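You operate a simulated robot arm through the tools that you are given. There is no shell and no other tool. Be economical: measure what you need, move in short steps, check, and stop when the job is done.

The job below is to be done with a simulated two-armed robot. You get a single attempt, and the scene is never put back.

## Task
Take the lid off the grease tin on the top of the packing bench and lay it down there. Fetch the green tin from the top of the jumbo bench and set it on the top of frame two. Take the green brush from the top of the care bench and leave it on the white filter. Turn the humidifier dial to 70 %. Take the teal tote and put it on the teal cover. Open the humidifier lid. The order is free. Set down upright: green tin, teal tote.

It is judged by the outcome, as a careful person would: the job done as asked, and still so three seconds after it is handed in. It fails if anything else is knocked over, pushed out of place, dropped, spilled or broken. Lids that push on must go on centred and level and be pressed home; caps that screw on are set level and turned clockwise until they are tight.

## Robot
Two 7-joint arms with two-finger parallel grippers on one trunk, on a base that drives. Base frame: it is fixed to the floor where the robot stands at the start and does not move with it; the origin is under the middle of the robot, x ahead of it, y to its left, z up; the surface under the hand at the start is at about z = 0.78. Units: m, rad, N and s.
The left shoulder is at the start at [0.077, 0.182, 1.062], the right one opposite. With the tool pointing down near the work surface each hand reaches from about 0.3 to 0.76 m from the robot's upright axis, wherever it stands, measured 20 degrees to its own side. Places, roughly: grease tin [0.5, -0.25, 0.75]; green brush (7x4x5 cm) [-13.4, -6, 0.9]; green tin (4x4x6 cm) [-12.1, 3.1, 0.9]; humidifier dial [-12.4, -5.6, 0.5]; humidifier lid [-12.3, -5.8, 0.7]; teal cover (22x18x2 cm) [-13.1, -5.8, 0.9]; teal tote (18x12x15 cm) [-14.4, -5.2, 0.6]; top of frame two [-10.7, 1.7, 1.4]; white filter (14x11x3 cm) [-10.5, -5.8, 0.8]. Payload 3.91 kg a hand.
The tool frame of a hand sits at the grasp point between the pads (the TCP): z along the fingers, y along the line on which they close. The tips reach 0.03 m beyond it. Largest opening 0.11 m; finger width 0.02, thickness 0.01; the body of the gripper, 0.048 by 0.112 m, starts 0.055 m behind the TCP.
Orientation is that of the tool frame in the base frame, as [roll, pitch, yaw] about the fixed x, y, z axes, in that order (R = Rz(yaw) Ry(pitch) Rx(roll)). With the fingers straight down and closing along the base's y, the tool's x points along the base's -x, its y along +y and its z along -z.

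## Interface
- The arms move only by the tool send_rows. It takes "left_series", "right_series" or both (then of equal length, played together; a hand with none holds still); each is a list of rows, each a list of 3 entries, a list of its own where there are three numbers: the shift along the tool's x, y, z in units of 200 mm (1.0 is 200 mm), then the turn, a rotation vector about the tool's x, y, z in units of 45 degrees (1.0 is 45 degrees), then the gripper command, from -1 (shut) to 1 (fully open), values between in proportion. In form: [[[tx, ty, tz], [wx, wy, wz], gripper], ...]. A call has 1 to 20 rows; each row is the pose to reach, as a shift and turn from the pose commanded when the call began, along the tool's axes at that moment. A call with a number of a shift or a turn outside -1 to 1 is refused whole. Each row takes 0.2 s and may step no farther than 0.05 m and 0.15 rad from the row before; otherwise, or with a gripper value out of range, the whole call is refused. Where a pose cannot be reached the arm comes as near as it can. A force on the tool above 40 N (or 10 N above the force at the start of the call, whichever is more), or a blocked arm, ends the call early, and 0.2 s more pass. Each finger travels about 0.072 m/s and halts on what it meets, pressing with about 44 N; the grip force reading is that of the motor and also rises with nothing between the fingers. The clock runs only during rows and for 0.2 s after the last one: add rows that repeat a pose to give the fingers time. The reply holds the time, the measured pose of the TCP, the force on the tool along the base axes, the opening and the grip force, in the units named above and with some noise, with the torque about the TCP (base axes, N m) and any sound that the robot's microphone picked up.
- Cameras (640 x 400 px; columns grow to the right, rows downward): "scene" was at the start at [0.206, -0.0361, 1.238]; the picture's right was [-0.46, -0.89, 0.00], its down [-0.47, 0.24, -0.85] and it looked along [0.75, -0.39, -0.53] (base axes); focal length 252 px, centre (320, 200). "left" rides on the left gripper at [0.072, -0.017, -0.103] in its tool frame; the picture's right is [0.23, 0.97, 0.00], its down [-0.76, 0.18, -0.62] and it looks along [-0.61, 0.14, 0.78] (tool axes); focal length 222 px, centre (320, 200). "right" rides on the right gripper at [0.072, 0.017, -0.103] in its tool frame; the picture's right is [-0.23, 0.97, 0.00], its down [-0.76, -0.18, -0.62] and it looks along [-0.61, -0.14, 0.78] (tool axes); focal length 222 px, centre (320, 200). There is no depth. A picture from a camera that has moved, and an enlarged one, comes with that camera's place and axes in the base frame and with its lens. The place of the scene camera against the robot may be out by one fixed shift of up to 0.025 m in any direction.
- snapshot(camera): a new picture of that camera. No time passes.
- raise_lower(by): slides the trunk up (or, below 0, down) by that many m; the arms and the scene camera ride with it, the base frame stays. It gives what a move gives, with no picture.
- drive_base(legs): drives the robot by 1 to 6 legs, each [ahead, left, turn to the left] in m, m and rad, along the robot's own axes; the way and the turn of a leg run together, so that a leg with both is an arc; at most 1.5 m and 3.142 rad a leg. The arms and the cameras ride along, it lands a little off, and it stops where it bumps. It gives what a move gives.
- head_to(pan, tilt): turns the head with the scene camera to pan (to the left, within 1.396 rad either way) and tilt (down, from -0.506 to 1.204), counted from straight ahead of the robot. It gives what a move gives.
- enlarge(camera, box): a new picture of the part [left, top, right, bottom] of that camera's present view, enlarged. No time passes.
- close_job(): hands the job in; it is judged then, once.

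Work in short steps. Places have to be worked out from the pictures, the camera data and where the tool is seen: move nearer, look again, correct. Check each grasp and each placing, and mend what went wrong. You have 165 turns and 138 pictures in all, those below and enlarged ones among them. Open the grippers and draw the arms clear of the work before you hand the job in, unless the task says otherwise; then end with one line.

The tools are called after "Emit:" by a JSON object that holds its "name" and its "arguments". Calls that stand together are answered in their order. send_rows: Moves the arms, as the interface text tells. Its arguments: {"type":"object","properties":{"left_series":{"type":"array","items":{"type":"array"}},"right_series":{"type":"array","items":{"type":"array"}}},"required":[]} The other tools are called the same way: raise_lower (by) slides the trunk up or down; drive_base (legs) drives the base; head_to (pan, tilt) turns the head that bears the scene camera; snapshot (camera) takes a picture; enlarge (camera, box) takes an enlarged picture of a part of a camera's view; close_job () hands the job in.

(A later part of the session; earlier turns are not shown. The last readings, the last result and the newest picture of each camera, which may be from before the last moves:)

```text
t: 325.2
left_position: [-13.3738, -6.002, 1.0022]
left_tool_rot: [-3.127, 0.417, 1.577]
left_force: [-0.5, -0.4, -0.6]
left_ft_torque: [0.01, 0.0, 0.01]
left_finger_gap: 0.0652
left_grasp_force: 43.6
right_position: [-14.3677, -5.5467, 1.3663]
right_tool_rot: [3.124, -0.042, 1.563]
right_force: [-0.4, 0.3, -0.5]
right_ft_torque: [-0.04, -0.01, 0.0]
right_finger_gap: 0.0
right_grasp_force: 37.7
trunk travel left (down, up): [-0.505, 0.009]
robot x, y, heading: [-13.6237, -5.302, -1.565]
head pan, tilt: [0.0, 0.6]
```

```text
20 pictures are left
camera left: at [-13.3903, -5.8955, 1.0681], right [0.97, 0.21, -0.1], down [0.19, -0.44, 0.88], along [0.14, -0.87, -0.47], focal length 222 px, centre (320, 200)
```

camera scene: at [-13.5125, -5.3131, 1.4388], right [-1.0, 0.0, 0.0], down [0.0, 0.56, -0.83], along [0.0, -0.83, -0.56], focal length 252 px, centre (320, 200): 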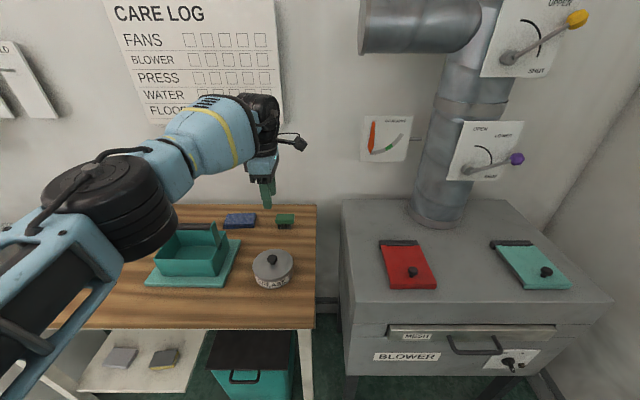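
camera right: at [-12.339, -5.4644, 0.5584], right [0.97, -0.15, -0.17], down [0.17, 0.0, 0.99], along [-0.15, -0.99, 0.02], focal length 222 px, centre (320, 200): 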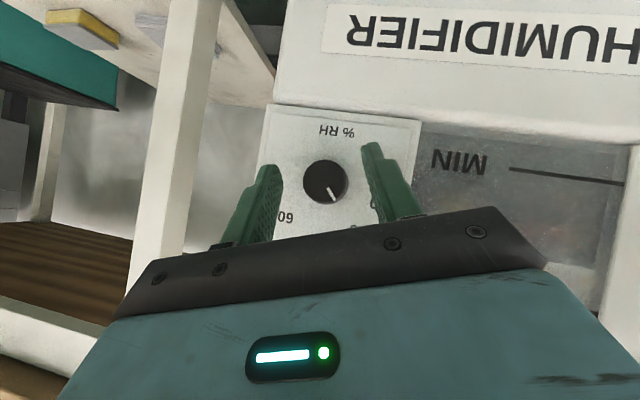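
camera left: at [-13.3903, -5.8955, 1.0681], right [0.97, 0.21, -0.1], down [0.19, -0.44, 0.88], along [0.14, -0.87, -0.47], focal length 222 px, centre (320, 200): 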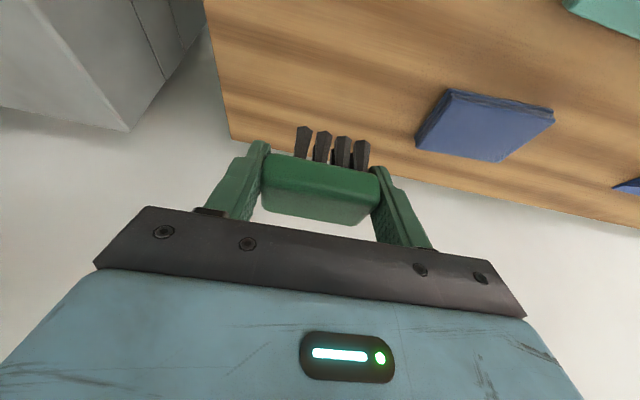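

Brush held firmly and level. I lift it clear, back away, and strafe east along the wall to the filter bench.

Emit:
{"name": "send_rows", "arguments": {"left_series": [[[-0.06, 0, -0.18], [0, 0, 0], -1], [[-0.13, 0, -0.36], [0, 0, 0], -1], [[-0.2, 0, -0.5], [0, 0, 0], -1]]}}

Emit:
{"name": "drive_base", "arguments": {"legs": [[-0.9, 0, 0], [0, 1.5, 0], [0, 1.4, 0]]}}

Emit:
{"name": "head_to", "arguments": {"pan": 0.1, "tilt": 0.45}}

Emit:
{"name": "snapshot", "arguments": {"camera": "scene"}}

```text
t: 326.0
left_position: [-13.3725, -5.9998, 1.1078]
left_tool_rot: [-3.127, 0.415, 1.574]
left_force: [0.6, -0.1, 0.1]
left_ft_torque: [-0.03, -0.03, -0.02]
left_finger_gap: 0.0653
left_grasp_force: 43.7
right_position: [-14.3687, -5.5482, 1.3664]
right_tool_rot: [3.12, -0.042, 1.562]
right_force: [-0.6, 0.3, 0.1]
right_ft_torque: [0.03, 0.0, 0.02]
right_finger_gap: 0.0001
right_grasp_force: 38.0
trunk travel left (down, up): [-0.505, 0.009]
robot x, y, heading: [-13.6195, -5.305, -1.564]
head pan, tilt: [0.0, 0.6]
```

```text
t: 355.8
left_position: [-10.4527, -5.0522, 1.1069]
left_tool_rot: [-3.127, 0.416, 1.595]
left_force: [-0.4, 0.3, -0.6]
left_ft_torque: [0.02, 0.01, -0.01]
left_finger_gap: 0.0652
left_grasp_force: 43.7
right_position: [-11.457, -4.6187, 1.3661]
right_tool_rot: [3.124, -0.043, 1.582]
right_force: [-0.6, 0.3, 1.3]
right_ft_torque: [0.0, -0.01, -0.01]
right_finger_gap: 0.0
right_grasp_force: 37.6
trunk travel left (down, up): [-0.505, 0.009]
robot x, y, heading: [-10.7113, -4.3622, -1.55]
head pan, tilt: [0.0, 0.6]
```

```text
t: 356.5
left_position: [-10.454, -5.0522, 1.1071]
left_tool_rot: [-3.127, 0.416, 1.595]
left_force: [0.1, 0.6, -0.2]
left_ft_torque: [0.01, -0.02, 0.02]
left_finger_gap: 0.0655
left_grasp_force: 43.9
right_position: [-11.4578, -4.6184, 1.3668]
right_tool_rot: [3.125, -0.042, 1.581]
right_force: [-0.5, -0.7, 0.1]
right_ft_torque: [0.01, 0.01, 0.03]
right_finger_gap: 0.0001
right_grasp_force: 37.4
trunk travel left (down, up): [-0.505, 0.009]
robot x, y, heading: [-10.7165, -4.3644, -1.547]
head pan, tilt: [0.099, 0.45]
```

```text
19 pictures are left
camera scene: at [-10.7149, -4.4699, 1.4523], right [-0.99, -0.12, 0.0], down [-0.05, 0.43, -0.9], along [0.11, -0.89, -0.44], focal length 252 px, centre (320, 200)
```

scene: 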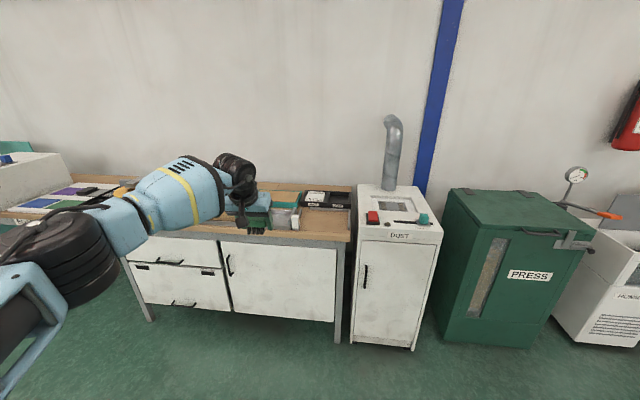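

Emit:
{"name": "enlarge", "arguments": {"camera": "scene", "box": [220, 170, 380, 270]}}

Emit:
{"name": "snapshot", "arguments": {"camera": "left"}}

```text
4.00 times, centred on (300, 220) of scene
camera zoom: at [-10.7149, -4.4699, 1.4523], right [-0.99, -0.12, 0.0], down [-0.05, 0.43, -0.9], along [0.11, -0.89, -0.44], focal length 1008 px, centre (400, 120)
```

zoom: 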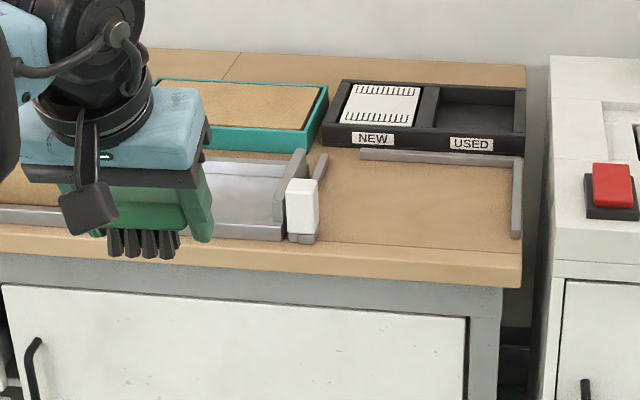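

```text
17 pictures are left
camera left: at [-10.4714, -4.9446, 1.1739], right [0.97, 0.22, -0.1], down [0.2, -0.44, 0.88], along [0.15, -0.87, -0.47], focal length 222 px, centre (320, 200)
```

left: 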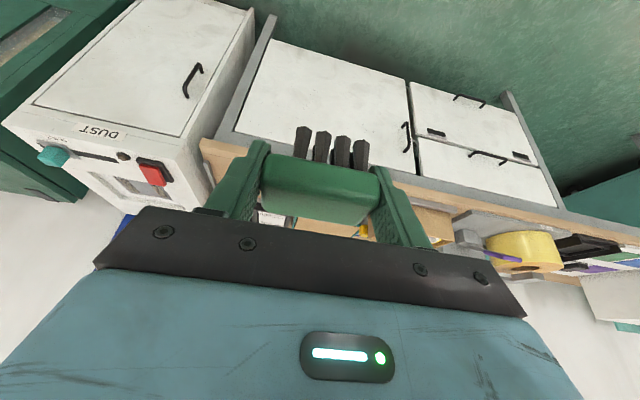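

The white filter is the "NEW" item at about (-10.527, -5.79, 0.82). I drive in, keeping the brush high.

Emit:
{"name": "drive_base", "arguments": {"legs": [[0.62, -0.055, -0.02]]}}

Emit:
{"name": "snapshot", "arguments": {"camera": "left"}}

```text
t: 360.0
left_position: [-10.5191, -5.6863, 1.1076]
left_tool_rot: [-3.128, 0.416, 1.569]
left_force: [-0.2, -0.4, 0.1]
left_ft_torque: [-0.03, -0.03, -0.03]
left_finger_gap: 0.0652
left_grasp_force: 44.1
right_position: [-11.5118, -5.2262, 1.3659]
right_tool_rot: [3.124, -0.044, 1.558]
right_force: [-0.8, 0.8, -0.2]
right_ft_torque: [0.01, -0.02, 0.0]
right_finger_gap: 0.0
right_grasp_force: 37.6
trunk travel left (down, up): [-0.505, 0.009]
robot x, y, heading: [-10.762, -4.9886, -1.578]
head pan, tilt: [0.099, 0.45]
```

```text
16 pictures are left
camera left: at [-10.5352, -5.578, 1.1743], right [0.97, 0.2, -0.1], down [0.19, -0.45, 0.88], along [0.13, -0.87, -0.47], focal length 222 px, centre (320, 200)
```

left: 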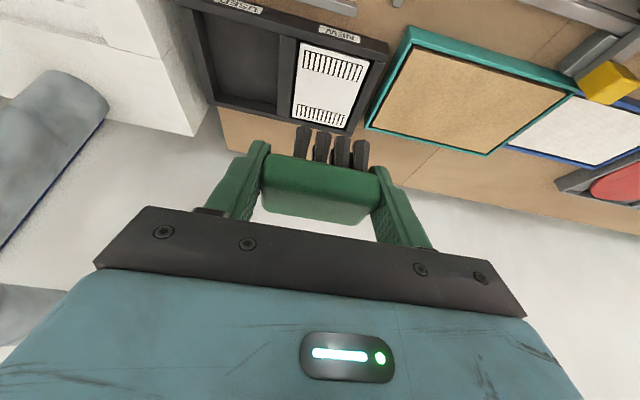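

The "NEW" white filter triangulates to about (-10.51, -5.825, 0.805), matching the given place. I drive over it and lower the trunk.

Emit:
{"name": "drive_base", "arguments": {"legs": [[0.128, 0.01, 0]]}}

Emit:
{"name": "raise_lower", "arguments": {"by": -0.19}}

Emit:
{"name": "snapshot", "arguments": {"camera": "left"}}

```text
t: 361.3
left_position: [-10.5123, -5.8123, 1.1077]
left_tool_rot: [-3.128, 0.417, 1.568]
left_force: [-0.2, -0.1, -0.1]
left_ft_torque: [0.02, -0.02, -0.03]
left_finger_gap: 0.0652
left_grasp_force: 44.0
right_position: [-11.5024, -5.3519, 1.3667]
right_tool_rot: [3.122, -0.042, 1.554]
right_force: [-0.3, -0.3, -0.5]
right_ft_torque: [0.0, 0.02, -0.02]
right_finger_gap: 0.0001
right_grasp_force: 38.4
trunk travel left (down, up): [-0.505, 0.009]
robot x, y, heading: [-10.7544, -5.1145, -1.577]
head pan, tilt: [0.099, 0.45]
```

```text
t: 363.4
left_position: [-10.511, -5.8124, 0.9191]
left_tool_rot: [-3.126, 0.417, 1.568]
left_force: [0.6, -0.5, -0.7]
left_ft_torque: [0.01, 0.01, 0.05]
left_finger_gap: 0.0654
left_grasp_force: 44.2
right_position: [-11.5035, -5.3523, 1.1763]
right_tool_rot: [3.121, -0.043, 1.553]
right_force: [0.4, -0.4, -0.1]
right_ft_torque: [0.0, -0.02, -0.01]
right_finger_gap: 0.0
right_grasp_force: 37.8
trunk travel left (down, up): [-0.315, 0.199]
robot x, y, heading: [-10.7565, -5.1143, -1.574]
head pan, tilt: [0.099, 0.45]
```

```text
15 pictures are left
camera left: at [-10.5262, -5.7056, 0.9848], right [0.97, 0.2, -0.11], down [0.19, -0.45, 0.88], along [0.13, -0.87, -0.47], focal length 222 px, centre (320, 200)
```

left: 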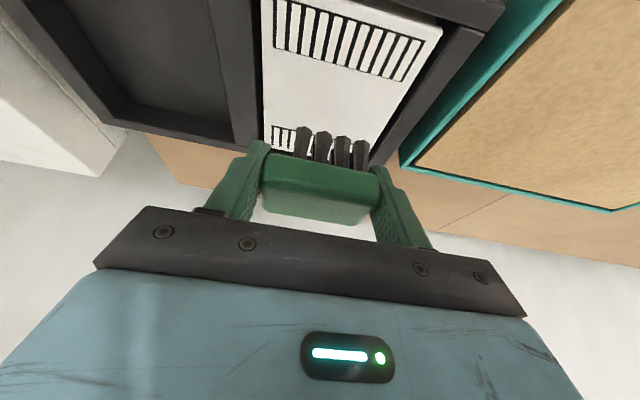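

The brush hovers over the filter's middle. I lower it gently until it touches.

Emit:
{"name": "send_rows", "arguments": {"left_series": [[[0.04, 0, 0.09], [0, 0, 0], -1], [[0.071, 0, 0.16], [0, 0, 0], -1], [[0.081, 0, 0.183], [0, 0, 0], -1], [[0.091, 0, 0.206], [0, 0, 0], -1], [[0.101, 0, 0.229], [0, 0, 0], -1], [[0.111, 0, 0.252], [0, 0, 0], -1], [[0.121, 0, 0.275], [0, 0, 0], -1], [[0.131, 0, 0.298], [0, 0, 0], -1]]}}

Emit:
{"name": "snapshot", "arguments": {"camera": "left"}}

```text
t: 365.1
left_position: [-10.5134, -5.8166, 0.8679]
left_tool_rot: [-3.118, 0.437, 1.573]
left_force: [0.3, 3.7, 13.8]
left_ft_torque: [0.24, -0.38, 0.06]
left_finger_gap: 0.0655
left_grasp_force: 44.1
right_position: [-11.5046, -5.3543, 1.1755]
right_tool_rot: [3.123, -0.044, 1.555]
right_force: [0.1, -0.9, 0.9]
right_ft_torque: [0.02, 0.01, 0.03]
right_finger_gap: 0.0
right_grasp_force: 38.0
trunk travel left (down, up): [-0.315, 0.199]
robot x, y, heading: [-10.7514, -5.1183, -1.577]
head pan, tilt: [0.099, 0.45]
stopped in row 8 (left hand): the force on the tool passed its limit at 41 N (the readings are from after the stop); the commanded pose is now the measured one
```

```text
14 pictures are left
camera left: at [-10.527, -5.7073, 0.9322], right [0.97, 0.2, -0.12], down [0.19, -0.43, 0.88], along [0.13, -0.88, -0.45], focal length 222 px, centre (320, 200)
```

left: 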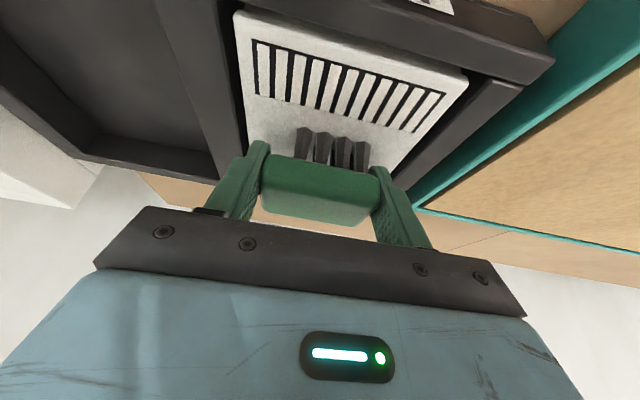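

Bristles are on the filter. I release and withdraw upward.

Emit:
{"name": "send_rows", "arguments": {"left_series": [[[-0.003, 0, -0.008], [0, 0, 0], 0.3], [[-0.003, 0, -0.008], [0, 0, 0], 0.36], [[-0.003, 0, -0.008], [0, 0, 0], 0.36], [[-0.05, 0, -0.15], [0, 0, 0], 0.36], [[-0.1, 0, -0.33], [0, 0, 0], 0.36], [[-0.15, 0, -0.5], [0, 0, 0], 0.36], [[-0.25, 0, -0.7], [0, 0, 0], 0.36]]}}

Emit:
{"name": "snapshot", "arguments": {"camera": "left"}}

```text
t: 366.7
left_position: [-10.5107, -5.8033, 1.016]
left_tool_rot: [-3.124, 0.431, 1.571]
left_force: [-0.2, 1.1, 0.4]
left_ft_torque: [0.01, -0.01, 0.0]
left_finger_gap: 0.0749
left_grasp_force: 0.1
right_position: [-11.5028, -5.3523, 1.1762]
right_tool_rot: [3.122, -0.043, 1.554]
right_force: [-0.2, 0.1, -0.7]
right_ft_torque: [0.03, -0.03, 0.0]
right_finger_gap: 0.0001
right_grasp_force: 37.6
trunk travel left (down, up): [-0.315, 0.199]
robot x, y, heading: [-10.7519, -5.1164, -1.581]
head pan, tilt: [0.099, 0.45]
```

```text
13 pictures are left
camera left: at [-10.5252, -5.6946, 1.08], right [0.97, 0.2, -0.11], down [0.19, -0.43, 0.88], along [0.13, -0.88, -0.46], focal length 222 px, centre (320, 200)
```

left: 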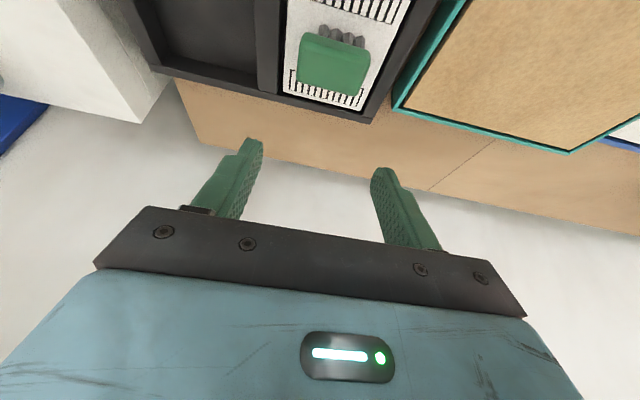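

Brush stands on the filter. Now the tin: I pull the left hand in, back out, and turn north to look for the way.

Emit:
{"name": "send_rows", "arguments": {"left_series": [[[0.15, 0, -0.1], [0, 0.1, 0], 0], [[0.3, 0, -0.2], [0, 0.2, 0], 0], [[0.45, 0, -0.25], [0, 0.3, 0], 0], [[0.6, 0, -0.25], [0, 0.4, 0], 0], [[0.78, 0, -0.25], [0, 0.5, 0], 0], [[0.95, 0, -0.25], [0, 0.54, 0], 0]]}}

Emit:
{"name": "drive_base", "arguments": {"legs": [[-0.9, 0, 0], [0, 0, 1.57], [0, 0, 1.57]]}}

Emit:
{"name": "head_to", "arguments": {"pan": 0.3, "tilt": 0.2}}

Emit:
{"name": "snapshot", "arguments": {"camera": "scene"}}

```text
t: 368.1
left_position: [-10.5058, -5.6077, 0.9772]
left_tool_rot: [-3.126, 0.007, 1.562]
left_force: [0.8, -0.1, -0.1]
left_ft_torque: [-0.02, -0.02, -0.01]
left_finger_gap: 0.0549
left_grasp_force: 0.2
right_position: [-11.5024, -5.3536, 1.1773]
right_tool_rot: [3.123, -0.045, 1.553]
right_force: [0.0, 0.0, 0.1]
right_ft_torque: [-0.03, -0.03, -0.01]
right_finger_gap: 0.0
right_grasp_force: 37.5
trunk travel left (down, up): [-0.315, 0.199]
robot x, y, heading: [-10.7531, -5.1166, -1.577]
head pan, tilt: [0.099, 0.45]
```

```text
t: 380.6
left_position: [-10.9939, -3.7153, 0.9785]
left_tool_rot: [-3.126, 0.006, -1.575]
left_force: [0.1, -0.1, -0.4]
left_ft_torque: [0.0, 0.03, 0.03]
left_finger_gap: 0.0549
left_grasp_force: 0.0
right_position: [-9.9975, -3.968, 1.1772]
right_tool_rot: [3.122, -0.044, -1.586]
right_force: [0.2, 0.9, 0.5]
right_ft_torque: [0.0, -0.01, -0.02]
right_finger_gap: 0.0002
right_grasp_force: 37.9
trunk travel left (down, up): [-0.315, 0.199]
robot x, y, heading: [-10.7445, -4.2068, 1.57]
head pan, tilt: [0.099, 0.45]
```

```text
t: 381.3
left_position: [-10.9935, -3.7163, 0.9777]
left_tool_rot: [-3.124, 0.006, -1.575]
left_force: [0.2, -0.5, -0.3]
left_ft_torque: [-0.05, -0.04, -0.01]
left_finger_gap: 0.0551
left_grasp_force: 0.0
right_position: [-9.9957, -3.9676, 1.1767]
right_tool_rot: [3.123, -0.042, -1.585]
right_force: [0.0, 0.7, 0.1]
right_ft_torque: [0.01, -0.01, -0.06]
right_finger_gap: 0.0
right_grasp_force: 37.8
trunk travel left (down, up): [-0.315, 0.199]
robot x, y, heading: [-10.7435, -4.2122, 1.574]
head pan, tilt: [0.3, 0.201]
```

```text
12 pictures are left
camera scene: at [-10.7851, -3.9723, 1.2607], right [0.96, 0.29, 0.0], down [0.06, -0.19, -0.98], along [-0.29, 0.94, -0.2], focal length 252 px, centre (320, 200)
```

scene: 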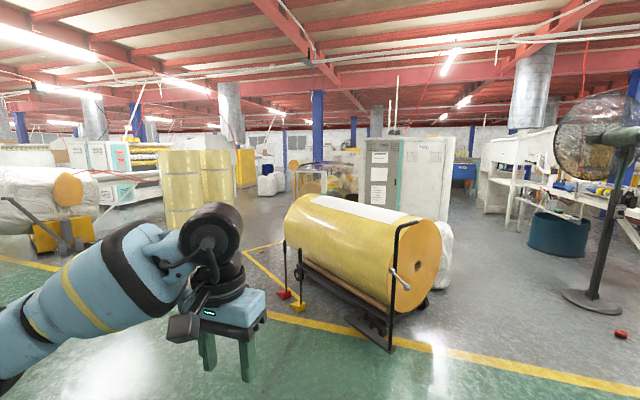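

Frame two is the white/teal cabinet beyond the yellow roll (top ≈1.4 m). The aisle between the roll and the yellow columns (x≈−12.45) is open; I drive there and north.

Emit:
{"name": "drive_base", "arguments": {"legs": [[0, 1.5, 0], [0, 0.2, 0], [1.5, 0, 0], [1.5, 0, 0], [0.7, 0, 0]]}}

Emit:
{"name": "head_to", "arguments": {"pan": -0.2, "tilt": 0.25}}

Emit:
{"name": "snapshot", "arguments": {"camera": "scene"}}

```text
t: 414.0
left_position: [-12.6498, -0.0179, 0.9782]
left_tool_rot: [-3.124, 0.007, -1.571]
left_force: [-0.5, 0.0, 0.6]
left_ft_torque: [-0.03, 0.0, 0.01]
left_finger_gap: 0.0554
left_grasp_force: 0.0
right_position: [-11.652, -0.2674, 1.1762]
right_tool_rot: [3.124, -0.044, -1.582]
right_force: [0.4, 0.1, 0.1]
right_ft_torque: [-0.03, -0.02, -0.04]
right_finger_gap: 0.0
right_grasp_force: 37.2
trunk travel left (down, up): [-0.315, 0.199]
robot x, y, heading: [-12.402, -0.5106, 1.572]
head pan, tilt: [0.3, 0.201]
```

```text
t: 414.9
left_position: [-12.6492, -0.0183, 0.9785]
left_tool_rot: [-3.123, 0.007, -1.572]
left_force: [-1.3, 0.4, 0.7]
left_ft_torque: [0.0, 0.04, 0.0]
left_finger_gap: 0.055
left_grasp_force: 0.1
right_position: [-11.6523, -0.2676, 1.1765]
right_tool_rot: [3.123, -0.044, -1.583]
right_force: [-0.2, -0.8, 0.1]
right_ft_torque: [0.0, -0.02, 0.05]
right_finger_gap: 0.0
right_grasp_force: 37.3
trunk travel left (down, up): [-0.315, 0.199]
robot x, y, heading: [-12.4029, -0.5086, 1.575]
head pan, tilt: [-0.201, 0.25]
```

```text
11 pictures are left
camera scene: at [-12.3942, -0.2709, 1.2562], right [0.98, -0.2, 0.0], down [-0.05, -0.24, -0.97], along [0.19, 0.95, -0.25], focal length 252 px, centre (320, 200)
```

scene: 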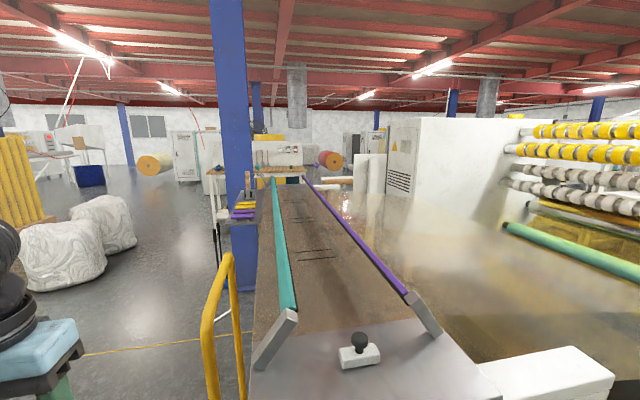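

The jumbo bench stands beyond this feed table. I'll face east (so the stretched right arm trails south) and sidestep north along the table's west side.

Emit:
{"name": "send_rows", "arguments": {"left_series": [[[0.2, 0, 0], [0, 0, 0], 0], [[0.4, 0, 0], [0, 0, 0], 0], [[0.6, 0, 0], [0, 0, 0], 0], [[0.75, 0, 0], [0, 0, 0], 0]]}}

Emit:
{"name": "drive_base", "arguments": {"legs": [[0, 0, -1.57], [-0.5, 0, 0], [0, 1.1, 0], [-0.4, 0, 0]]}}

Emit:
{"name": "head_to", "arguments": {"pan": 0.9, "tilt": 0.3}}

Emit:
{"name": "snapshot", "arguments": {"camera": "scene"}}

```text
t: 415.9
left_position: [-12.6505, -0.1708, 0.9776]
left_tool_rot: [-3.122, 0.007, -1.573]
left_force: [0.5, -0.2, -0.3]
left_ft_torque: [-0.01, 0.0, 0.0]
left_finger_gap: 0.0549
left_grasp_force: 0.2
right_position: [-11.6523, -0.2682, 1.1764]
right_tool_rot: [3.122, -0.044, -1.582]
right_force: [0.8, 0.5, -0.4]
right_ft_torque: [-0.02, 0.0, -0.03]
right_finger_gap: 0.0001
right_grasp_force: 37.7
trunk travel left (down, up): [-0.315, 0.199]
robot x, y, heading: [-12.4023, -0.5085, 1.573]
head pan, tilt: [-0.201, 0.25]
```

```text
t: 419.8
left_position: [-12.1069, -0.2021, 0.9853]
left_tool_rot: [3.14, 0.03, -2.934]
left_force: [-0.4, -0.1, -0.1]
left_ft_torque: [0.01, -0.01, 0.01]
left_finger_gap: 0.0548
left_grasp_force: 0.1
right_position: [-12.0851, -1.232, 1.173]
right_tool_rot: [3.114, -0.037, -3.033]
right_force: [1.2, -0.5, -0.8]
right_ft_torque: [-0.02, 0.02, 0.03]
right_finger_gap: 0.0
right_grasp_force: 37.5
trunk travel left (down, up): [-0.315, 0.199]
robot x, y, heading: [-12.4087, -0.5064, 0.121]
head pan, tilt: [-0.201, 0.25]
stopped in leg 1: the robot was blocked; the commanded pose is now the measured one
```

```text
t: 421.1
left_position: [-12.1092, -0.2029, 0.9858]
left_tool_rot: [3.14, 0.029, -2.941]
left_force: [-0.1, -0.2, 0.7]
left_ft_torque: [-0.01, 0.02, 0.02]
left_finger_gap: 0.0548
left_grasp_force: 0.0
right_position: [-12.0912, -1.2307, 1.174]
right_tool_rot: [3.117, -0.031, -3.036]
right_force: [-0.3, 0.7, -0.9]
right_ft_torque: [0.01, 0.03, 0.01]
right_finger_gap: 0.0003
right_grasp_force: 37.8
trunk travel left (down, up): [-0.315, 0.199]
robot x, y, heading: [-12.4075, -0.514, 0.12]
head pan, tilt: [0.901, 0.3]
```

```text
10 pictures are left
camera scene: at [-12.2419, -0.4144, 1.2541], right [0.85, -0.53, 0.01], down [-0.14, -0.25, -0.96], along [0.51, 0.81, -0.28], focal length 252 px, centre (320, 200)
```

scene: 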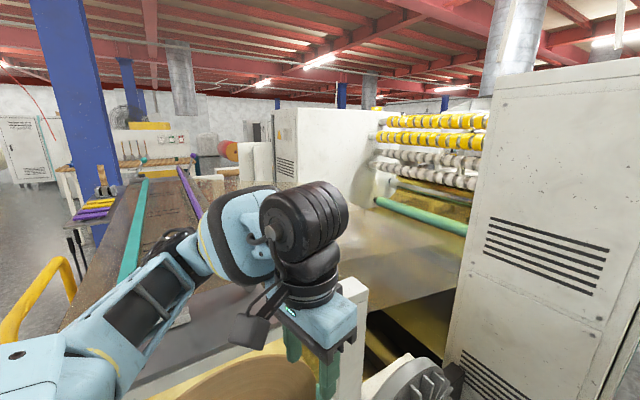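

The turn east was blocked near the unwinder, so I turn the other way to face west and sidestep north (arm leading over open floor).

Emit:
{"name": "drive_base", "arguments": {"legs": [[0, 0, 1.45], [0, 0, 1.57], [0.42, 0, 0], [0, -1.3, 0], [0.42, 0, 0]]}}

Emit:
{"name": "head_to", "arguments": {"pan": -1.35, "tilt": 0.25}}

Emit:
{"name": "snapshot", "arguments": {"camera": "scene"}}

```text
t: 436.9
left_position: [-13.1706, -0.1319, 0.9795]
left_tool_rot: [-3.132, 0.019, 0.063]
left_force: [-0.1, -0.4, 0.0]
left_ft_torque: [-0.02, 0.0, -0.01]
left_finger_gap: 0.0547
left_grasp_force: 0.0
right_position: [-13.0571, 0.8865, 1.1775]
right_tool_rot: [3.123, -0.045, -0.028]
right_force: [0.2, -0.5, -0.6]
right_ft_torque: [0.01, 0.03, 0.04]
right_finger_gap: 0.0
right_grasp_force: 38.0
trunk travel left (down, up): [-0.315, 0.199]
robot x, y, heading: [-12.8244, 0.1402, 3.132]
head pan, tilt: [0.901, 0.3]
stopped in leg 4: the robot was blocked; the commanded pose is now the measured one
```

```text
t: 439.0
left_position: [-13.1703, -0.1342, 0.9786]
left_tool_rot: [-3.127, 0.018, 0.067]
left_force: [-0.4, -0.8, -0.9]
left_ft_torque: [-0.02, -0.02, -0.01]
left_finger_gap: 0.0552
left_grasp_force: 0.0
right_position: [-13.0595, 0.8832, 1.1806]
right_tool_rot: [3.127, -0.043, -0.024]
right_force: [0.8, 0.8, 0.2]
right_ft_torque: [0.03, -0.02, 0.01]
right_finger_gap: 0.0002
right_grasp_force: 37.7
trunk travel left (down, up): [-0.315, 0.199]
robot x, y, heading: [-12.8257, 0.1429, 3.135]
head pan, tilt: [-1.349, 0.25]
```

```text
9 pictures are left
camera scene: at [-12.9996, 0.228, 1.257], right [0.98, 0.21, 0.0], down [0.05, -0.23, -0.97], along [-0.21, 0.95, -0.24], focal length 252 px, centre (320, 200)
```

scene: 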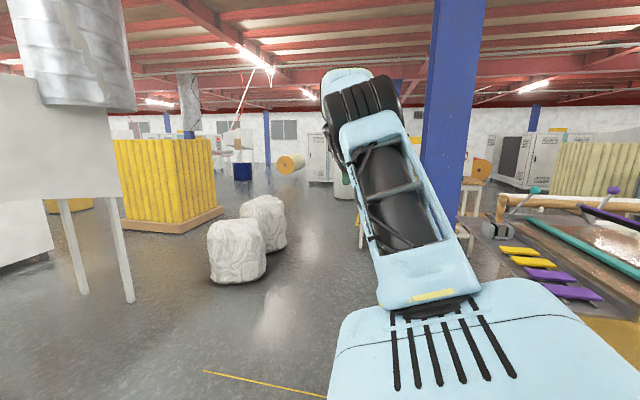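

I was stopped by the yellow rail; I go a bit farther west, then continue sidestepping north.

Emit:
{"name": "drive_base", "arguments": {"legs": [[0.2, 0, 0], [0, -0.6, 0], [0.3, 0, 0], [0, -1.2, 0], [0, -1.1, 0]]}}

Emit:
{"name": "head_to", "arguments": {"pan": -1.3, "tilt": 0.3}}

```text
t: 465.1
left_position: [-13.6675, 2.5602, 0.9801]
left_tool_rot: [-3.135, 0.02, 0.077]
left_force: [0.6, 0.0, -0.6]
left_ft_torque: [0.02, 0.0, -0.01]
left_finger_gap: 0.055
left_grasp_force: 0.1
right_position: [-13.568, 3.5794, 1.1744]
right_tool_rot: [3.119, -0.045, -0.015]
right_force: [-0.6, -0.1, -0.9]
right_ft_torque: [0.02, 0.0, -0.05]
right_finger_gap: 0.0
right_grasp_force: 37.7
trunk travel left (down, up): [-0.315, 0.199]
robot x, y, heading: [-13.3257, 2.8353, -3.138]
head pan, tilt: [-1.349, 0.25]
stopped in leg 5: the robot was blocked; the commanded pose is now the measured one
```

```text
t: 465.8
left_position: [-13.6674, 2.562, 0.9808]
left_tool_rot: [-3.136, 0.019, 0.077]
left_force: [0.8, 0.8, 0.4]
left_ft_torque: [-0.01, -0.01, -0.01]
left_finger_gap: 0.0549
left_grasp_force: 0.1
right_position: [-13.5679, 3.5807, 1.1725]
right_tool_rot: [3.118, -0.047, -0.013]
right_force: [0.0, -0.8, -0.5]
right_ft_torque: [0.0, -0.03, -0.03]
right_finger_gap: 0.0
right_grasp_force: 37.7
trunk travel left (down, up): [-0.315, 0.199]
robot x, y, heading: [-13.3271, 2.8341, -3.138]
head pan, tilt: [-1.3, 0.3]
```

Something north blocks; I ease back slightly and turn counter-clockwise to face the bench to the east.

Emit:
{"name": "drive_base", "arguments": {"legs": [[0, 0.12, 0], [0, 0, 1.57], [0, 0, 1.57]]}}

Emit:
{"name": "head_to", "arguments": {"pan": 0.1, "tilt": 0.35}}

Emit:
{"name": "snapshot", "arguments": {"camera": "scene"}}

```text
t: 475.1
left_position: [-12.9836, 2.9785, 0.9823]
left_tool_rot: [-3.136, 0.018, -3.074]
left_force: [0.4, -0.2, -0.3]
left_ft_torque: [0.02, -0.03, 0.03]
left_finger_gap: 0.0549
left_grasp_force: 0.1
right_position: [-13.0924, 1.9599, 1.1731]
right_tool_rot: [3.118, -0.047, 3.118]
right_force: [-0.8, 0.0, 0.2]
right_ft_torque: [0.01, 0.01, 0.0]
right_finger_gap: 0.0001
right_grasp_force: 37.6
trunk travel left (down, up): [-0.315, 0.199]
robot x, y, heading: [-13.3248, 2.7121, 0.0]
head pan, tilt: [-1.3, 0.3]
```

```text
t: 476.6
left_position: [-12.9854, 2.9788, 0.9805]
left_tool_rot: [-3.136, 0.02, -3.074]
left_force: [0.4, -0.3, -0.2]
left_ft_torque: [0.02, 0.03, -0.02]
left_finger_gap: 0.0549
left_grasp_force: 0.0
right_position: [-13.091, 1.9601, 1.1735]
right_tool_rot: [3.118, -0.046, 3.118]
right_force: [0.3, -0.4, 1.3]
right_ft_torque: [0.0, -0.02, 0.07]
right_finger_gap: 0.0
right_grasp_force: 38.0
trunk travel left (down, up): [-0.315, 0.199]
robot x, y, heading: [-13.3252, 2.712, -0.007]
head pan, tilt: [0.099, 0.351]
```

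```text
8 pictures are left
camera scene: at [-13.1049, 2.724, 1.2468], right [0.09, -1.0, 0.0], down [-0.34, -0.03, -0.94], along [0.94, 0.09, -0.34], focal length 252 px, centre (320, 200)
```

scene: 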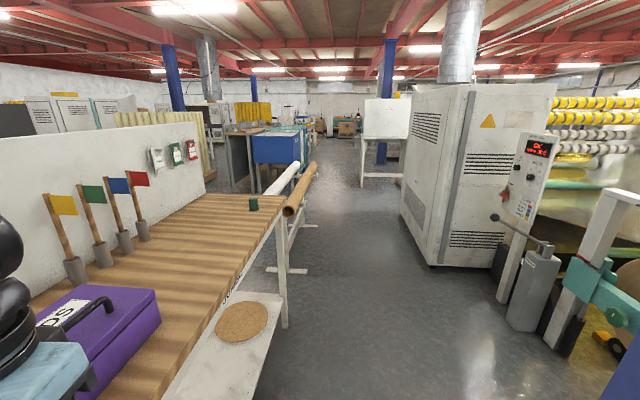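

The green tin stands at the east end of the jumbo bench (≈(-12.166, 3.09)); frame two is the white cabinet south of the corridor. I drive along the bench and turn to face it.

Emit:
{"name": "drive_base", "arguments": {"legs": [[1.34, -0.24, 0], [0, 0, 1.57]]}}

Emit:
{"name": "snapshot", "arguments": {"camera": "left"}}

```text
t: 479.4
left_position: [-12.6457, 2.9164, 0.9823]
left_tool_rot: [-3.136, 0.02, -3.075]
left_force: [0.2, -1.2, -0.1]
left_ft_torque: [-0.03, 0.0, 0.02]
left_finger_gap: 0.0551
left_grasp_force: 0.0
right_position: [-12.7655, 1.8984, 1.1726]
right_tool_rot: [3.104, -0.065, 3.115]
right_force: [-2.8, 1.0, -1.3]
right_ft_torque: [-0.13, -0.16, 0.06]
right_finger_gap: 0.0
right_grasp_force: 37.5
trunk travel left (down, up): [-0.315, 0.199]
robot x, y, heading: [-12.9917, 2.6505, -0.004]
head pan, tilt: [0.099, 0.351]
stopped in leg 1: the force on the tool passed its limit at 120 N (the readings are from after the stop); the commanded pose is now the measured one
```

```text
7 pictures are left
camera left: at [-12.7195, 2.8946, 1.0841], right [-0.29, 0.96, -0.01], down [0.74, 0.23, 0.64], along [0.61, 0.18, -0.77], focal length 222 px, centre (320, 200)
```

left: 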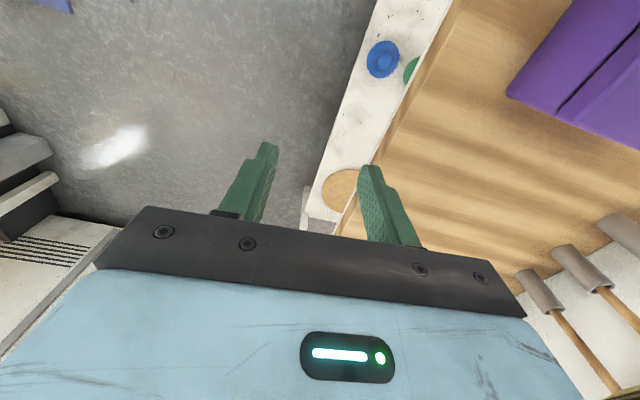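

The right wrist touched the blue column. I back off, turn north first (right arm then leads along the free corridor), and sidestep east.

Emit:
{"name": "drive_base", "arguments": {"legs": [[-0.35, 0, 0], [0, 0, 1.57], [-0.12, 0, 0], [0, -1.35, 0]]}}

Emit:
{"name": "snapshot", "arguments": {"camera": "left"}}

```text
t: 498.1
left_position: [-12.256, 2.9026, 0.9811]
left_tool_rot: [-3.136, 0.019, -1.463]
left_force: [0.4, 0.6, 0.1]
left_ft_torque: [-0.03, 0.0, 0.0]
left_finger_gap: 0.0552
left_grasp_force: 0.1
right_position: [-11.2329, 2.8259, 1.1738]
right_tool_rot: [3.105, -0.064, -1.554]
right_force: [0.0, 0.8, 0.5]
right_ft_torque: [0.01, 0.0, 0.02]
right_finger_gap: 0.0002
right_grasp_force: 37.9
trunk travel left (down, up): [-0.315, 0.199]
robot x, y, heading: [-11.9748, 2.5745, 1.606]
head pan, tilt: [0.099, 0.351]
```

```text
6 pictures are left
camera left: at [-12.232, 2.8306, 1.084], right [-0.94, -0.33, -0.01], down [-0.26, 0.73, 0.64], along [-0.2, 0.6, -0.77], focal length 222 px, centre (320, 200)
```

left: 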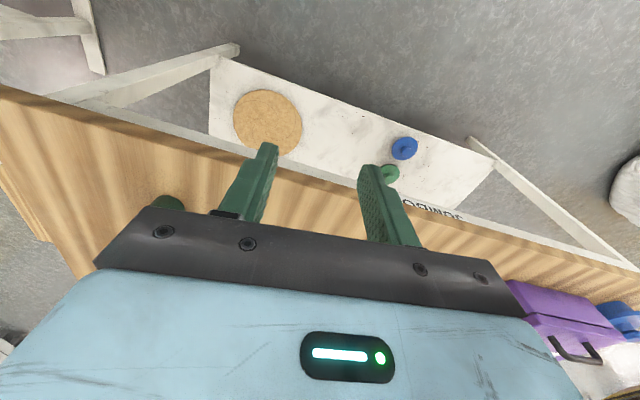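

The tin peeks out left of the gripper at about (-12.13, 3.03). I move the hand sideways toward it and look again.

Emit:
{"name": "send_rows", "arguments": {"left_series": [[[0, -0.2, -0.04], [0, 0, 0], 0.3], [[0, -0.4, -0.08], [0, 0, 0], 0.3], [[0, -0.6, -0.1], [0, 0, 0], 0.3], [[0, -0.72, -0.1], [0, 0, 0], 0.3]]}}

Emit:
{"name": "snapshot", "arguments": {"camera": "left"}}

```text
t: 499.1
left_position: [-12.1126, 2.9175, 1.0007]
left_tool_rot: [-3.139, 0.018, -1.464]
left_force: [0.8, 0.2, 0.6]
left_ft_torque: [0.03, 0.05, 0.04]
left_finger_gap: 0.0715
left_grasp_force: 0.0
right_position: [-11.234, 2.8255, 1.173]
right_tool_rot: [3.106, -0.064, -1.554]
right_force: [-0.4, 0.5, -0.1]
right_ft_torque: [-0.01, 0.02, 0.02]
right_finger_gap: 0.0
right_grasp_force: 37.6
trunk travel left (down, up): [-0.315, 0.199]
robot x, y, heading: [-11.9739, 2.5735, 1.605]
head pan, tilt: [0.099, 0.351]
```

```text
5 pictures are left
camera left: at [-12.088, 2.8439, 1.1052], right [-0.94, -0.33, -0.01], down [-0.26, 0.73, 0.64], along [-0.2, 0.6, -0.77], focal length 222 px, centre (320, 200)
```

left: 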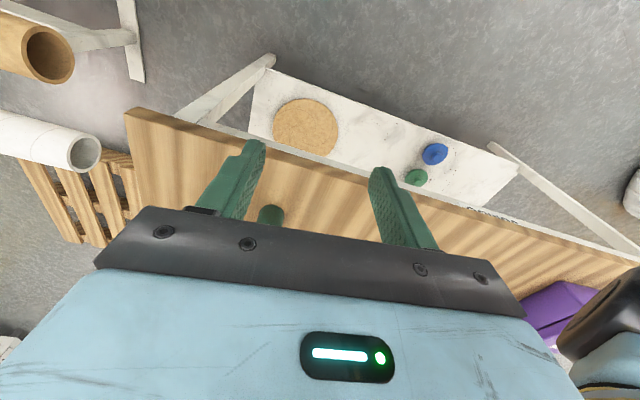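

Tin's base works out to about (-12.088, 3.105). I move the hand above it and verify.

Emit:
{"name": "send_rows", "arguments": {"left_series": [[[-0.2, -0.05, 0], [0, 0, 0], 0.3], [[-0.4, -0.1, 0], [0, 0, 0], 0.3], [[-0.6, -0.15, 0], [0, 0, 0], 0.3], [[-0.8, -0.2, 0], [0, 0, 0], 0.3]]}}

Emit:
{"name": "snapshot", "arguments": {"camera": "left"}}

```text
t: 500.1
left_position: [-12.0903, 3.0817, 1.0034]
left_tool_rot: [-3.136, 0.021, -1.465]
left_force: [-0.4, -0.7, -0.2]
left_ft_torque: [-0.02, -0.02, -0.02]
left_finger_gap: 0.0714
left_grasp_force: 0.1
right_position: [-11.2346, 2.8267, 1.1721]
right_tool_rot: [3.105, -0.066, -1.556]
right_force: [-0.2, -0.1, 0.5]
right_ft_torque: [0.02, 0.0, 0.01]
right_finger_gap: 0.0003
right_grasp_force: 37.8
trunk travel left (down, up): [-0.315, 0.199]
robot x, y, heading: [-11.976, 2.5709, 1.604]
head pan, tilt: [0.099, 0.351]
```

```text
4 pictures are left
camera left: at [-12.0659, 3.0087, 1.1064], right [-0.94, -0.33, -0.01], down [-0.26, 0.73, 0.64], along [-0.2, 0.6, -0.77], focal length 222 px, centre (320, 200)
```

left: 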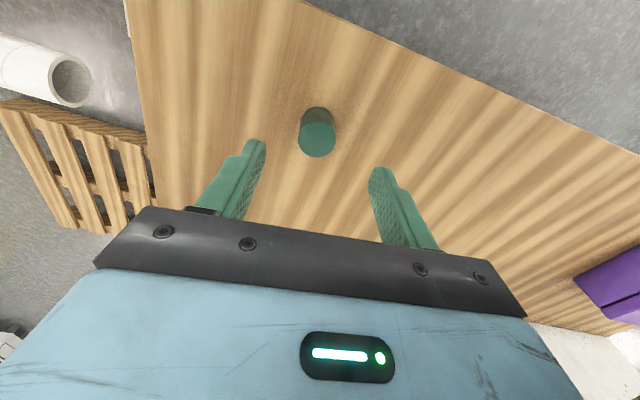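

Tin centred at (-12.090, 3.098), top ≈0.895. I descend, grip and lift.

Emit:
{"name": "send_rows", "arguments": {"left_series": [[[-0.082, 0, 0.1], [0, 0, 0], 0.3], [[-0.082, 0, 0.3], [0, 0, 0], 0.3], [[-0.082, 0, 0.48], [0, 0, 0], 0.3], [[-0.082, 0, 0.6], [0, 0, 0], 0.3], [[-0.082, 0, 0.6], [0, 0, 0], -0.2], [[-0.082, 0, 0.6], [0, 0, 0], -1], [[-0.082, 0, 0.6], [0, 0, 0], -1], [[-0.082, 0, 0.6], [0, 0, 0], -1]]}}

Emit:
{"name": "send_rows", "arguments": {"left_series": [[[0, 0, -0.1], [0, 0, 0], -1], [[0, 0, -0.3], [0, 0, 0], -1], [[0, 0, -0.5], [0, 0, 0], -1], [[0.2, 0, -0.6], [0, 0, 0], -1], [[0.4, 0, -0.7], [0, 0, 0], -1], [[0.6, 0, -0.8], [0, 0, 0], -1]]}}

```text
t: 501.9
left_position: [-12.092, 3.1006, 0.8838]
left_tool_rot: [-3.136, 0.019, -1.466]
left_force: [0.5, 0.4, 0.3]
left_ft_torque: [0.0, 0.03, -0.04]
left_finger_gap: 0.0385
left_grasp_force: 44.3
right_position: [-11.2346, 2.826, 1.1727]
right_tool_rot: [3.104, -0.065, -1.555]
right_force: [-0.8, -0.2, -0.3]
right_ft_torque: [-0.01, 0.03, 0.04]
right_finger_gap: 0.0
right_grasp_force: 37.5
trunk travel left (down, up): [-0.315, 0.199]
robot x, y, heading: [-11.9745, 2.571, 1.603]
head pan, tilt: [0.099, 0.351]
```

```text
t: 503.4
left_position: [-12.0802, 2.9774, 1.0459]
left_tool_rot: [-3.137, 0.021, -1.465]
left_force: [-0.1, 0.0, -0.9]
left_ft_torque: [-0.02, -0.01, -0.02]
left_finger_gap: 0.0384
left_grasp_force: 44.0
right_position: [-11.2344, 2.8252, 1.1727]
right_tool_rot: [3.104, -0.064, -1.556]
right_force: [0.5, -0.9, 1.0]
right_ft_torque: [0.02, 0.0, 0.0]
right_finger_gap: 0.0
right_grasp_force: 37.7
trunk travel left (down, up): [-0.315, 0.199]
robot x, y, heading: [-11.9778, 2.5758, 1.601]
head pan, tilt: [0.099, 0.351]
```

Tin held. I raise trunk and hand so the tin is above frame height before approaching it.

Emit:
{"name": "raise_lower", "arguments": {"by": 0.198}}

Emit:
{"name": "send_rows", "arguments": {"left_series": [[[0, 0, -0.2], [0, 0, 0], -1], [[0, 0, -0.4], [0, 0, 0], -1], [[0, 0, -0.6], [0, 0, 0], -1], [[0, 0, -0.8], [0, 0, 0], -1], [[0, 0, -1], [0, 0, 0], -1]]}}

Emit:
{"name": "send_rows", "arguments": {"left_series": [[[0, 0, -0.15], [0, 0, 0], -1], [[0, 0, -0.3], [0, 0, 0], -1], [[0, 0, -0.4], [0, 0, 0], -1]]}}

```text
t: 505.5
left_position: [-12.0805, 2.9785, 1.2393]
left_tool_rot: [-3.136, 0.015, -1.466]
left_force: [0.6, 0.4, -1.5]
left_ft_torque: [0.0, 0.01, -0.01]
left_finger_gap: 0.0384
left_grasp_force: 44.4
right_position: [-11.2334, 2.8271, 1.3698]
right_tool_rot: [3.105, -0.067, -1.557]
right_force: [0.5, -0.3, -0.7]
right_ft_torque: [-0.02, 0.0, 0.01]
right_finger_gap: 0.0001
right_grasp_force: 37.7
trunk travel left (down, up): [-0.513, 0.001]
robot x, y, heading: [-11.9759, 2.5717, 1.605]
head pan, tilt: [0.099, 0.351]
```

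```text
t: 506.7
left_position: [-12.0803, 2.9717, 1.4422]
left_tool_rot: [-3.135, 0.022, -1.464]
left_force: [-0.7, -0.2, -1.9]
left_ft_torque: [-0.02, 0.03, 0.01]
left_finger_gap: 0.0386
left_grasp_force: 44.1
right_position: [-11.2339, 2.8236, 1.3709]
right_tool_rot: [3.104, -0.062, -1.556]
right_force: [-0.8, -0.4, 0.0]
right_ft_torque: [0.01, 0.04, -0.03]
right_finger_gap: 0.0
right_grasp_force: 37.8
trunk travel left (down, up): [-0.513, 0.001]
robot x, y, heading: [-11.9768, 2.573, 1.606]
head pan, tilt: [0.099, 0.351]
```

```text
t: 507.5
left_position: [-12.0767, 2.9695, 1.5214]
left_tool_rot: [-3.134, 0.02, -1.467]
left_force: [0.8, -0.2, -2.0]
left_ft_torque: [0.01, 0.01, -0.01]
left_finger_gap: 0.0385
left_grasp_force: 44.2
right_position: [-11.2329, 2.825, 1.3701]
right_tool_rot: [3.105, -0.065, -1.557]
right_force: [0.5, 1.0, -0.4]
right_ft_torque: [0.02, 0.04, 0.0]
right_finger_gap: 0.0
right_grasp_force: 37.4
trunk travel left (down, up): [-0.513, 0.001]
robot x, y, heading: [-11.9757, 2.5704, 1.608]
head pan, tilt: [0.099, 0.351]
```

Tin is at z≈1.48 (bottom). I turn counter-clockwise to west, reverse east along the corridor, then turn to face frame two.

Emit:
{"name": "drive_base", "arguments": {"legs": [[0, 0, 1.54], [-1.2, 0, 0], [0, 0, 1.57]]}}

Emit:
{"name": "head_to", "arguments": {"pan": 0.0, "tilt": 0.45}}

Emit:
{"name": "snapshot", "arguments": {"camera": "scene"}}

```text
t: 521.0
left_position: [-10.7, 2.1303, 1.52]
left_tool_rot: [-3.136, 0.02, 1.628]
left_force: [0.9, 1.0, -1.3]
left_ft_torque: [0.03, 0.02, -0.02]
left_finger_gap: 0.0384
left_grasp_force: 44.3
right_position: [-11.5393, 2.3161, 1.371]
right_tool_rot: [3.105, -0.063, 1.538]
right_force: [0.0, 1.6, 0.5]
right_ft_torque: [-0.02, -0.01, 0.01]
right_finger_gap: 0.0
right_grasp_force: 38.4
trunk travel left (down, up): [-0.513, 0.001]
robot x, y, heading: [-10.7855, 2.5331, -1.584]
head pan, tilt: [0.099, 0.351]
```

```text
t: 521.7
left_position: [-10.7012, 2.1305, 1.5187]
left_tool_rot: [-3.137, 0.02, 1.627]
left_force: [-0.4, -0.2, -1.3]
left_ft_torque: [0.01, -0.01, 0.01]
left_finger_gap: 0.0383
left_grasp_force: 44.5
right_position: [-11.5394, 2.3158, 1.3707]
right_tool_rot: [3.106, -0.064, 1.537]
right_force: [-0.4, 0.3, 1.0]
right_ft_torque: [0.01, -0.01, -0.03]
right_finger_gap: 0.0
right_grasp_force: 37.4
trunk travel left (down, up): [-0.513, 0.001]
robot x, y, heading: [-10.7854, 2.5384, -1.591]
head pan, tilt: [0.0, 0.45]
```

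```text
3 pictures are left
camera scene: at [-10.8008, 2.4377, 1.4597], right [-1.0, 0.01, 0.0], down [0.01, 0.43, -0.9], along [-0.01, -0.9, -0.43], focal length 252 px, centre (320, 200)
```

scene: 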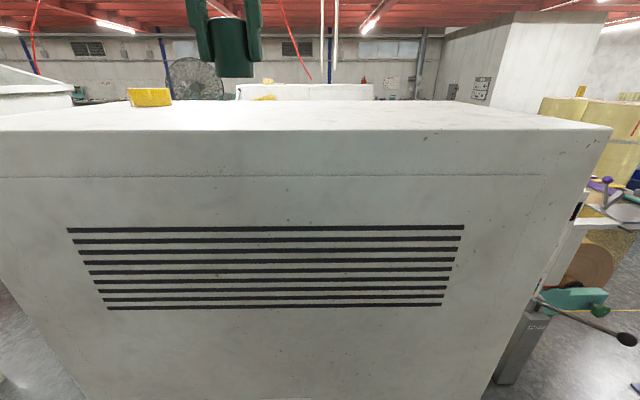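

The frame's top is at about z 1.37–1.40, from y≈1.95 back. I extend the hand over it and drive 20 cm nearer.

Emit:
{"name": "send_rows", "arguments": {"left_series": [[[-0.2, 0, 0], [0, 0, 0], -1], [[-0.4, 0, 0], [0, 0, 0], -1], [[-0.6, 0, 0], [0, 0, 0], -1], [[-0.7, 0, 0], [0, 0, 0], -1]]}}

Emit:
{"name": "drive_base", "arguments": {"legs": [[0.2, 0, 0]]}}

```text
t: 522.7
left_position: [-10.6878, 2.0357, 1.4491]
left_tool_rot: [-3.135, 0.014, 1.63]
left_force: [0.7, -0.3, -1.5]
left_ft_torque: [0.05, 0.02, 0.01]
left_finger_gap: 0.038
left_grasp_force: 44.2
left hand out of reach, approached as far as the arm can: row 1, 2, 3, 4
right_position: [-11.539, 2.312, 1.3693]
right_tool_rot: [3.104, -0.07, 1.539]
right_force: [0.1, 0.4, -0.5]
right_ft_torque: [0.07, 0.04, -0.02]
right_finger_gap: 0.0
right_grasp_force: 37.5
trunk travel left (down, up): [-0.513, 0.001]
robot x, y, heading: [-10.7889, 2.5341, -1.586]
head pan, tilt: [0.0, 0.45]
```

```text
t: 524.3
left_position: [-10.6894, 1.8402, 1.4547]
left_tool_rot: [-3.137, 0.019, 1.633]
left_force: [0.3, -0.1, -0.8]
left_ft_torque: [-0.02, 0.01, 0.03]
left_finger_gap: 0.0382
left_grasp_force: 44.1
right_position: [-11.5418, 2.1134, 1.3705]
right_tool_rot: [3.103, -0.063, 1.54]
right_force: [-0.4, 0.4, 0.5]
right_ft_torque: [-0.01, 0.0, 0.01]
right_finger_gap: 0.0002
right_grasp_force: 37.1
trunk travel left (down, up): [-0.513, 0.001]
robot x, y, heading: [-10.7918, 2.3328, -1.582]
head pan, tilt: [0.0, 0.45]
```

The tin is over the top, about 10 cm in from the edge, no contact yet. I lower in small steps to touch.

Emit:
{"name": "send_rows", "arguments": {"left_series": [[[0, 0, 0.02], [0, 0, 0], -1], [[0, 0, 0.04], [0, 0, 0], -1], [[0, 0, 0.06], [0, 0, 0], -1], [[0, 0, 0.08], [0, 0, 0], -1], [[0, 0, 0.1], [0, 0, 0], -1], [[0, 0, 0.12], [0, 0, 0], -1], [[0, 0, 0.14], [0, 0, 0], -1], [[0, 0, 0.16], [0, 0, 0], -1]]}}

Emit:
{"name": "snapshot", "arguments": {"camera": "scene"}}

```text
t: 525.4
left_position: [-10.6902, 1.8398, 1.4446]
left_tool_rot: [-3.127, 0.039, 1.635]
left_force: [0.1, 1.0, 17.2]
left_ft_torque: [0.17, -0.21, -0.04]
left_finger_gap: 0.0381
left_grasp_force: 44.5
right_position: [-11.5418, 2.1155, 1.3704]
right_tool_rot: [3.106, -0.065, 1.54]
right_force: [0.1, 0.0, -0.6]
right_ft_torque: [-0.02, 0.0, 0.0]
right_finger_gap: 0.0
right_grasp_force: 37.7
trunk travel left (down, up): [-0.513, 0.001]
robot x, y, heading: [-10.7915, 2.3329, -1.585]
head pan, tilt: [0.0, 0.45]
stopped in row 5 (left hand): the force on the tool passed its limit at 42 N (the readings are from after the stop); the commanded pose is now the measured one
```

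```text
2 pictures are left
camera scene: at [-10.8037, 2.2381, 1.4598], right [-1.0, 0.01, 0.0], down [0.01, 0.43, -0.9], along [-0.01, -0.9, -0.43], focal length 252 px, centre (320, 200)
```

scene: 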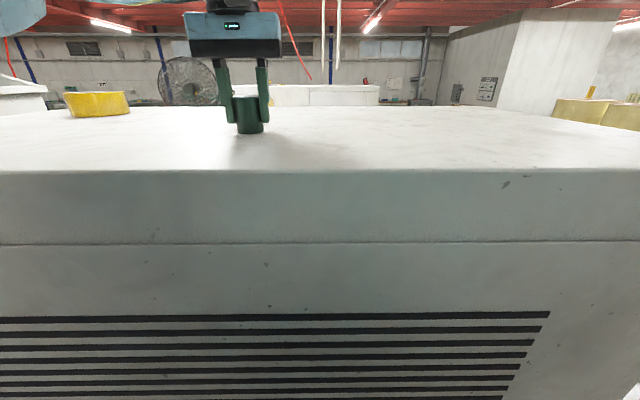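

The tin stands on the frame top. I ease 1–2 mm up, open wide, and drive straight back so the fingers slide off beside it.

Emit:
{"name": "send_rows", "arguments": {"left_series": [[[0, 0, -0.007], [0, 0, 0], -0.9], [[0, 0, -0.007], [0, 0, 0], -0.3], [[0, 0, -0.007], [0, 0, 0], 0.3], [[0, 0, -0.007], [0, 0, 0], 0.7], [[0, 0, -0.007], [0, 0, 0], 0.7], [[0, 0, -0.007], [0, 0, 0], 0.7]]}}

Emit:
{"name": "drive_base", "arguments": {"legs": [[-0.3, 0, 0]]}}

Emit:
{"name": "snapshot", "arguments": {"camera": "scene"}}

```text
t: 526.8
left_position: [-10.689, 1.8373, 1.4415]
left_tool_rot: [-3.13, 0.032, 1.635]
left_force: [-0.2, -0.2, 0.4]
left_ft_torque: [0.02, 0.0, 0.0]
left_finger_gap: 0.0937
left_grasp_force: 0.0
right_position: [-11.5416, 2.1123, 1.3705]
right_tool_rot: [3.104, -0.063, 1.541]
right_force: [-0.4, -0.6, 0.8]
right_ft_torque: [0.01, -0.01, 0.04]
right_finger_gap: 0.0
right_grasp_force: 37.5
trunk travel left (down, up): [-0.513, 0.001]
robot x, y, heading: [-10.7909, 2.3331, -1.587]
head pan, tilt: [0.0, 0.45]
```

```text
t: 528.8
left_position: [-10.6859, 2.1353, 1.4402]
left_tool_rot: [-3.129, 0.029, 1.637]
left_force: [0.2, -0.5, -0.6]
left_ft_torque: [0.01, 0.0, -0.01]
left_finger_gap: 0.0937
left_grasp_force: 0.0
right_position: [-11.5383, 2.4113, 1.3693]
right_tool_rot: [3.105, -0.065, 1.539]
right_force: [0.5, -0.4, 0.2]
right_ft_torque: [0.01, 0.01, -0.03]
right_finger_gap: 0.0
right_grasp_force: 37.6
trunk travel left (down, up): [-0.513, 0.001]
robot x, y, heading: [-10.7823, 2.6303, -1.581]
head pan, tilt: [0.0, 0.45]
```

```text
1 pictures are left
camera scene: at [-10.7996, 2.5331, 1.4594], right [-1.0, 0.01, 0.0], down [0.01, 0.44, -0.9], along [-0.01, -0.9, -0.44], focal length 252 px, centre (320, 200)
```

scene: 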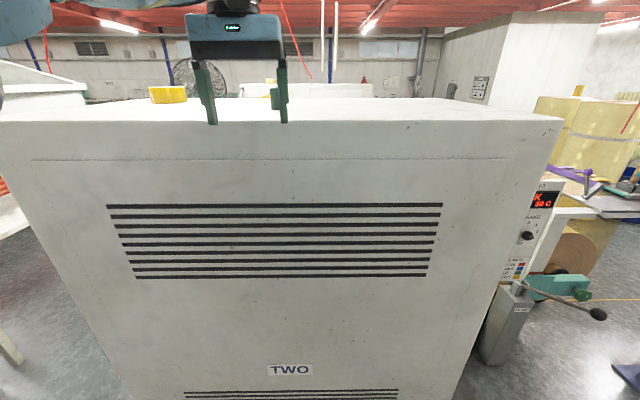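

Emit:
{"name": "enlarge", "arguments": {"camera": "scene", "box": [190, 50, 320, 140]}}

```text
4.44 times, centred on (255, 95) of scene
camera zoom: at [-10.7996, 2.5331, 1.4594], right [-1.0, 0.01, 0.0], down [0.01, 0.44, -0.9], along [-0.01, -0.9, -0.44], focal length 1120 px, centre (609, 667)
```

zoom: 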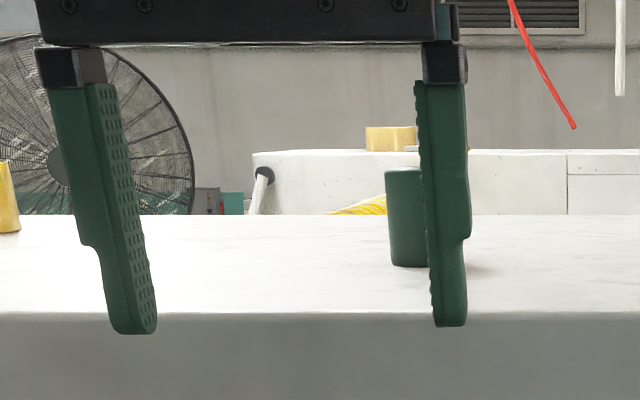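

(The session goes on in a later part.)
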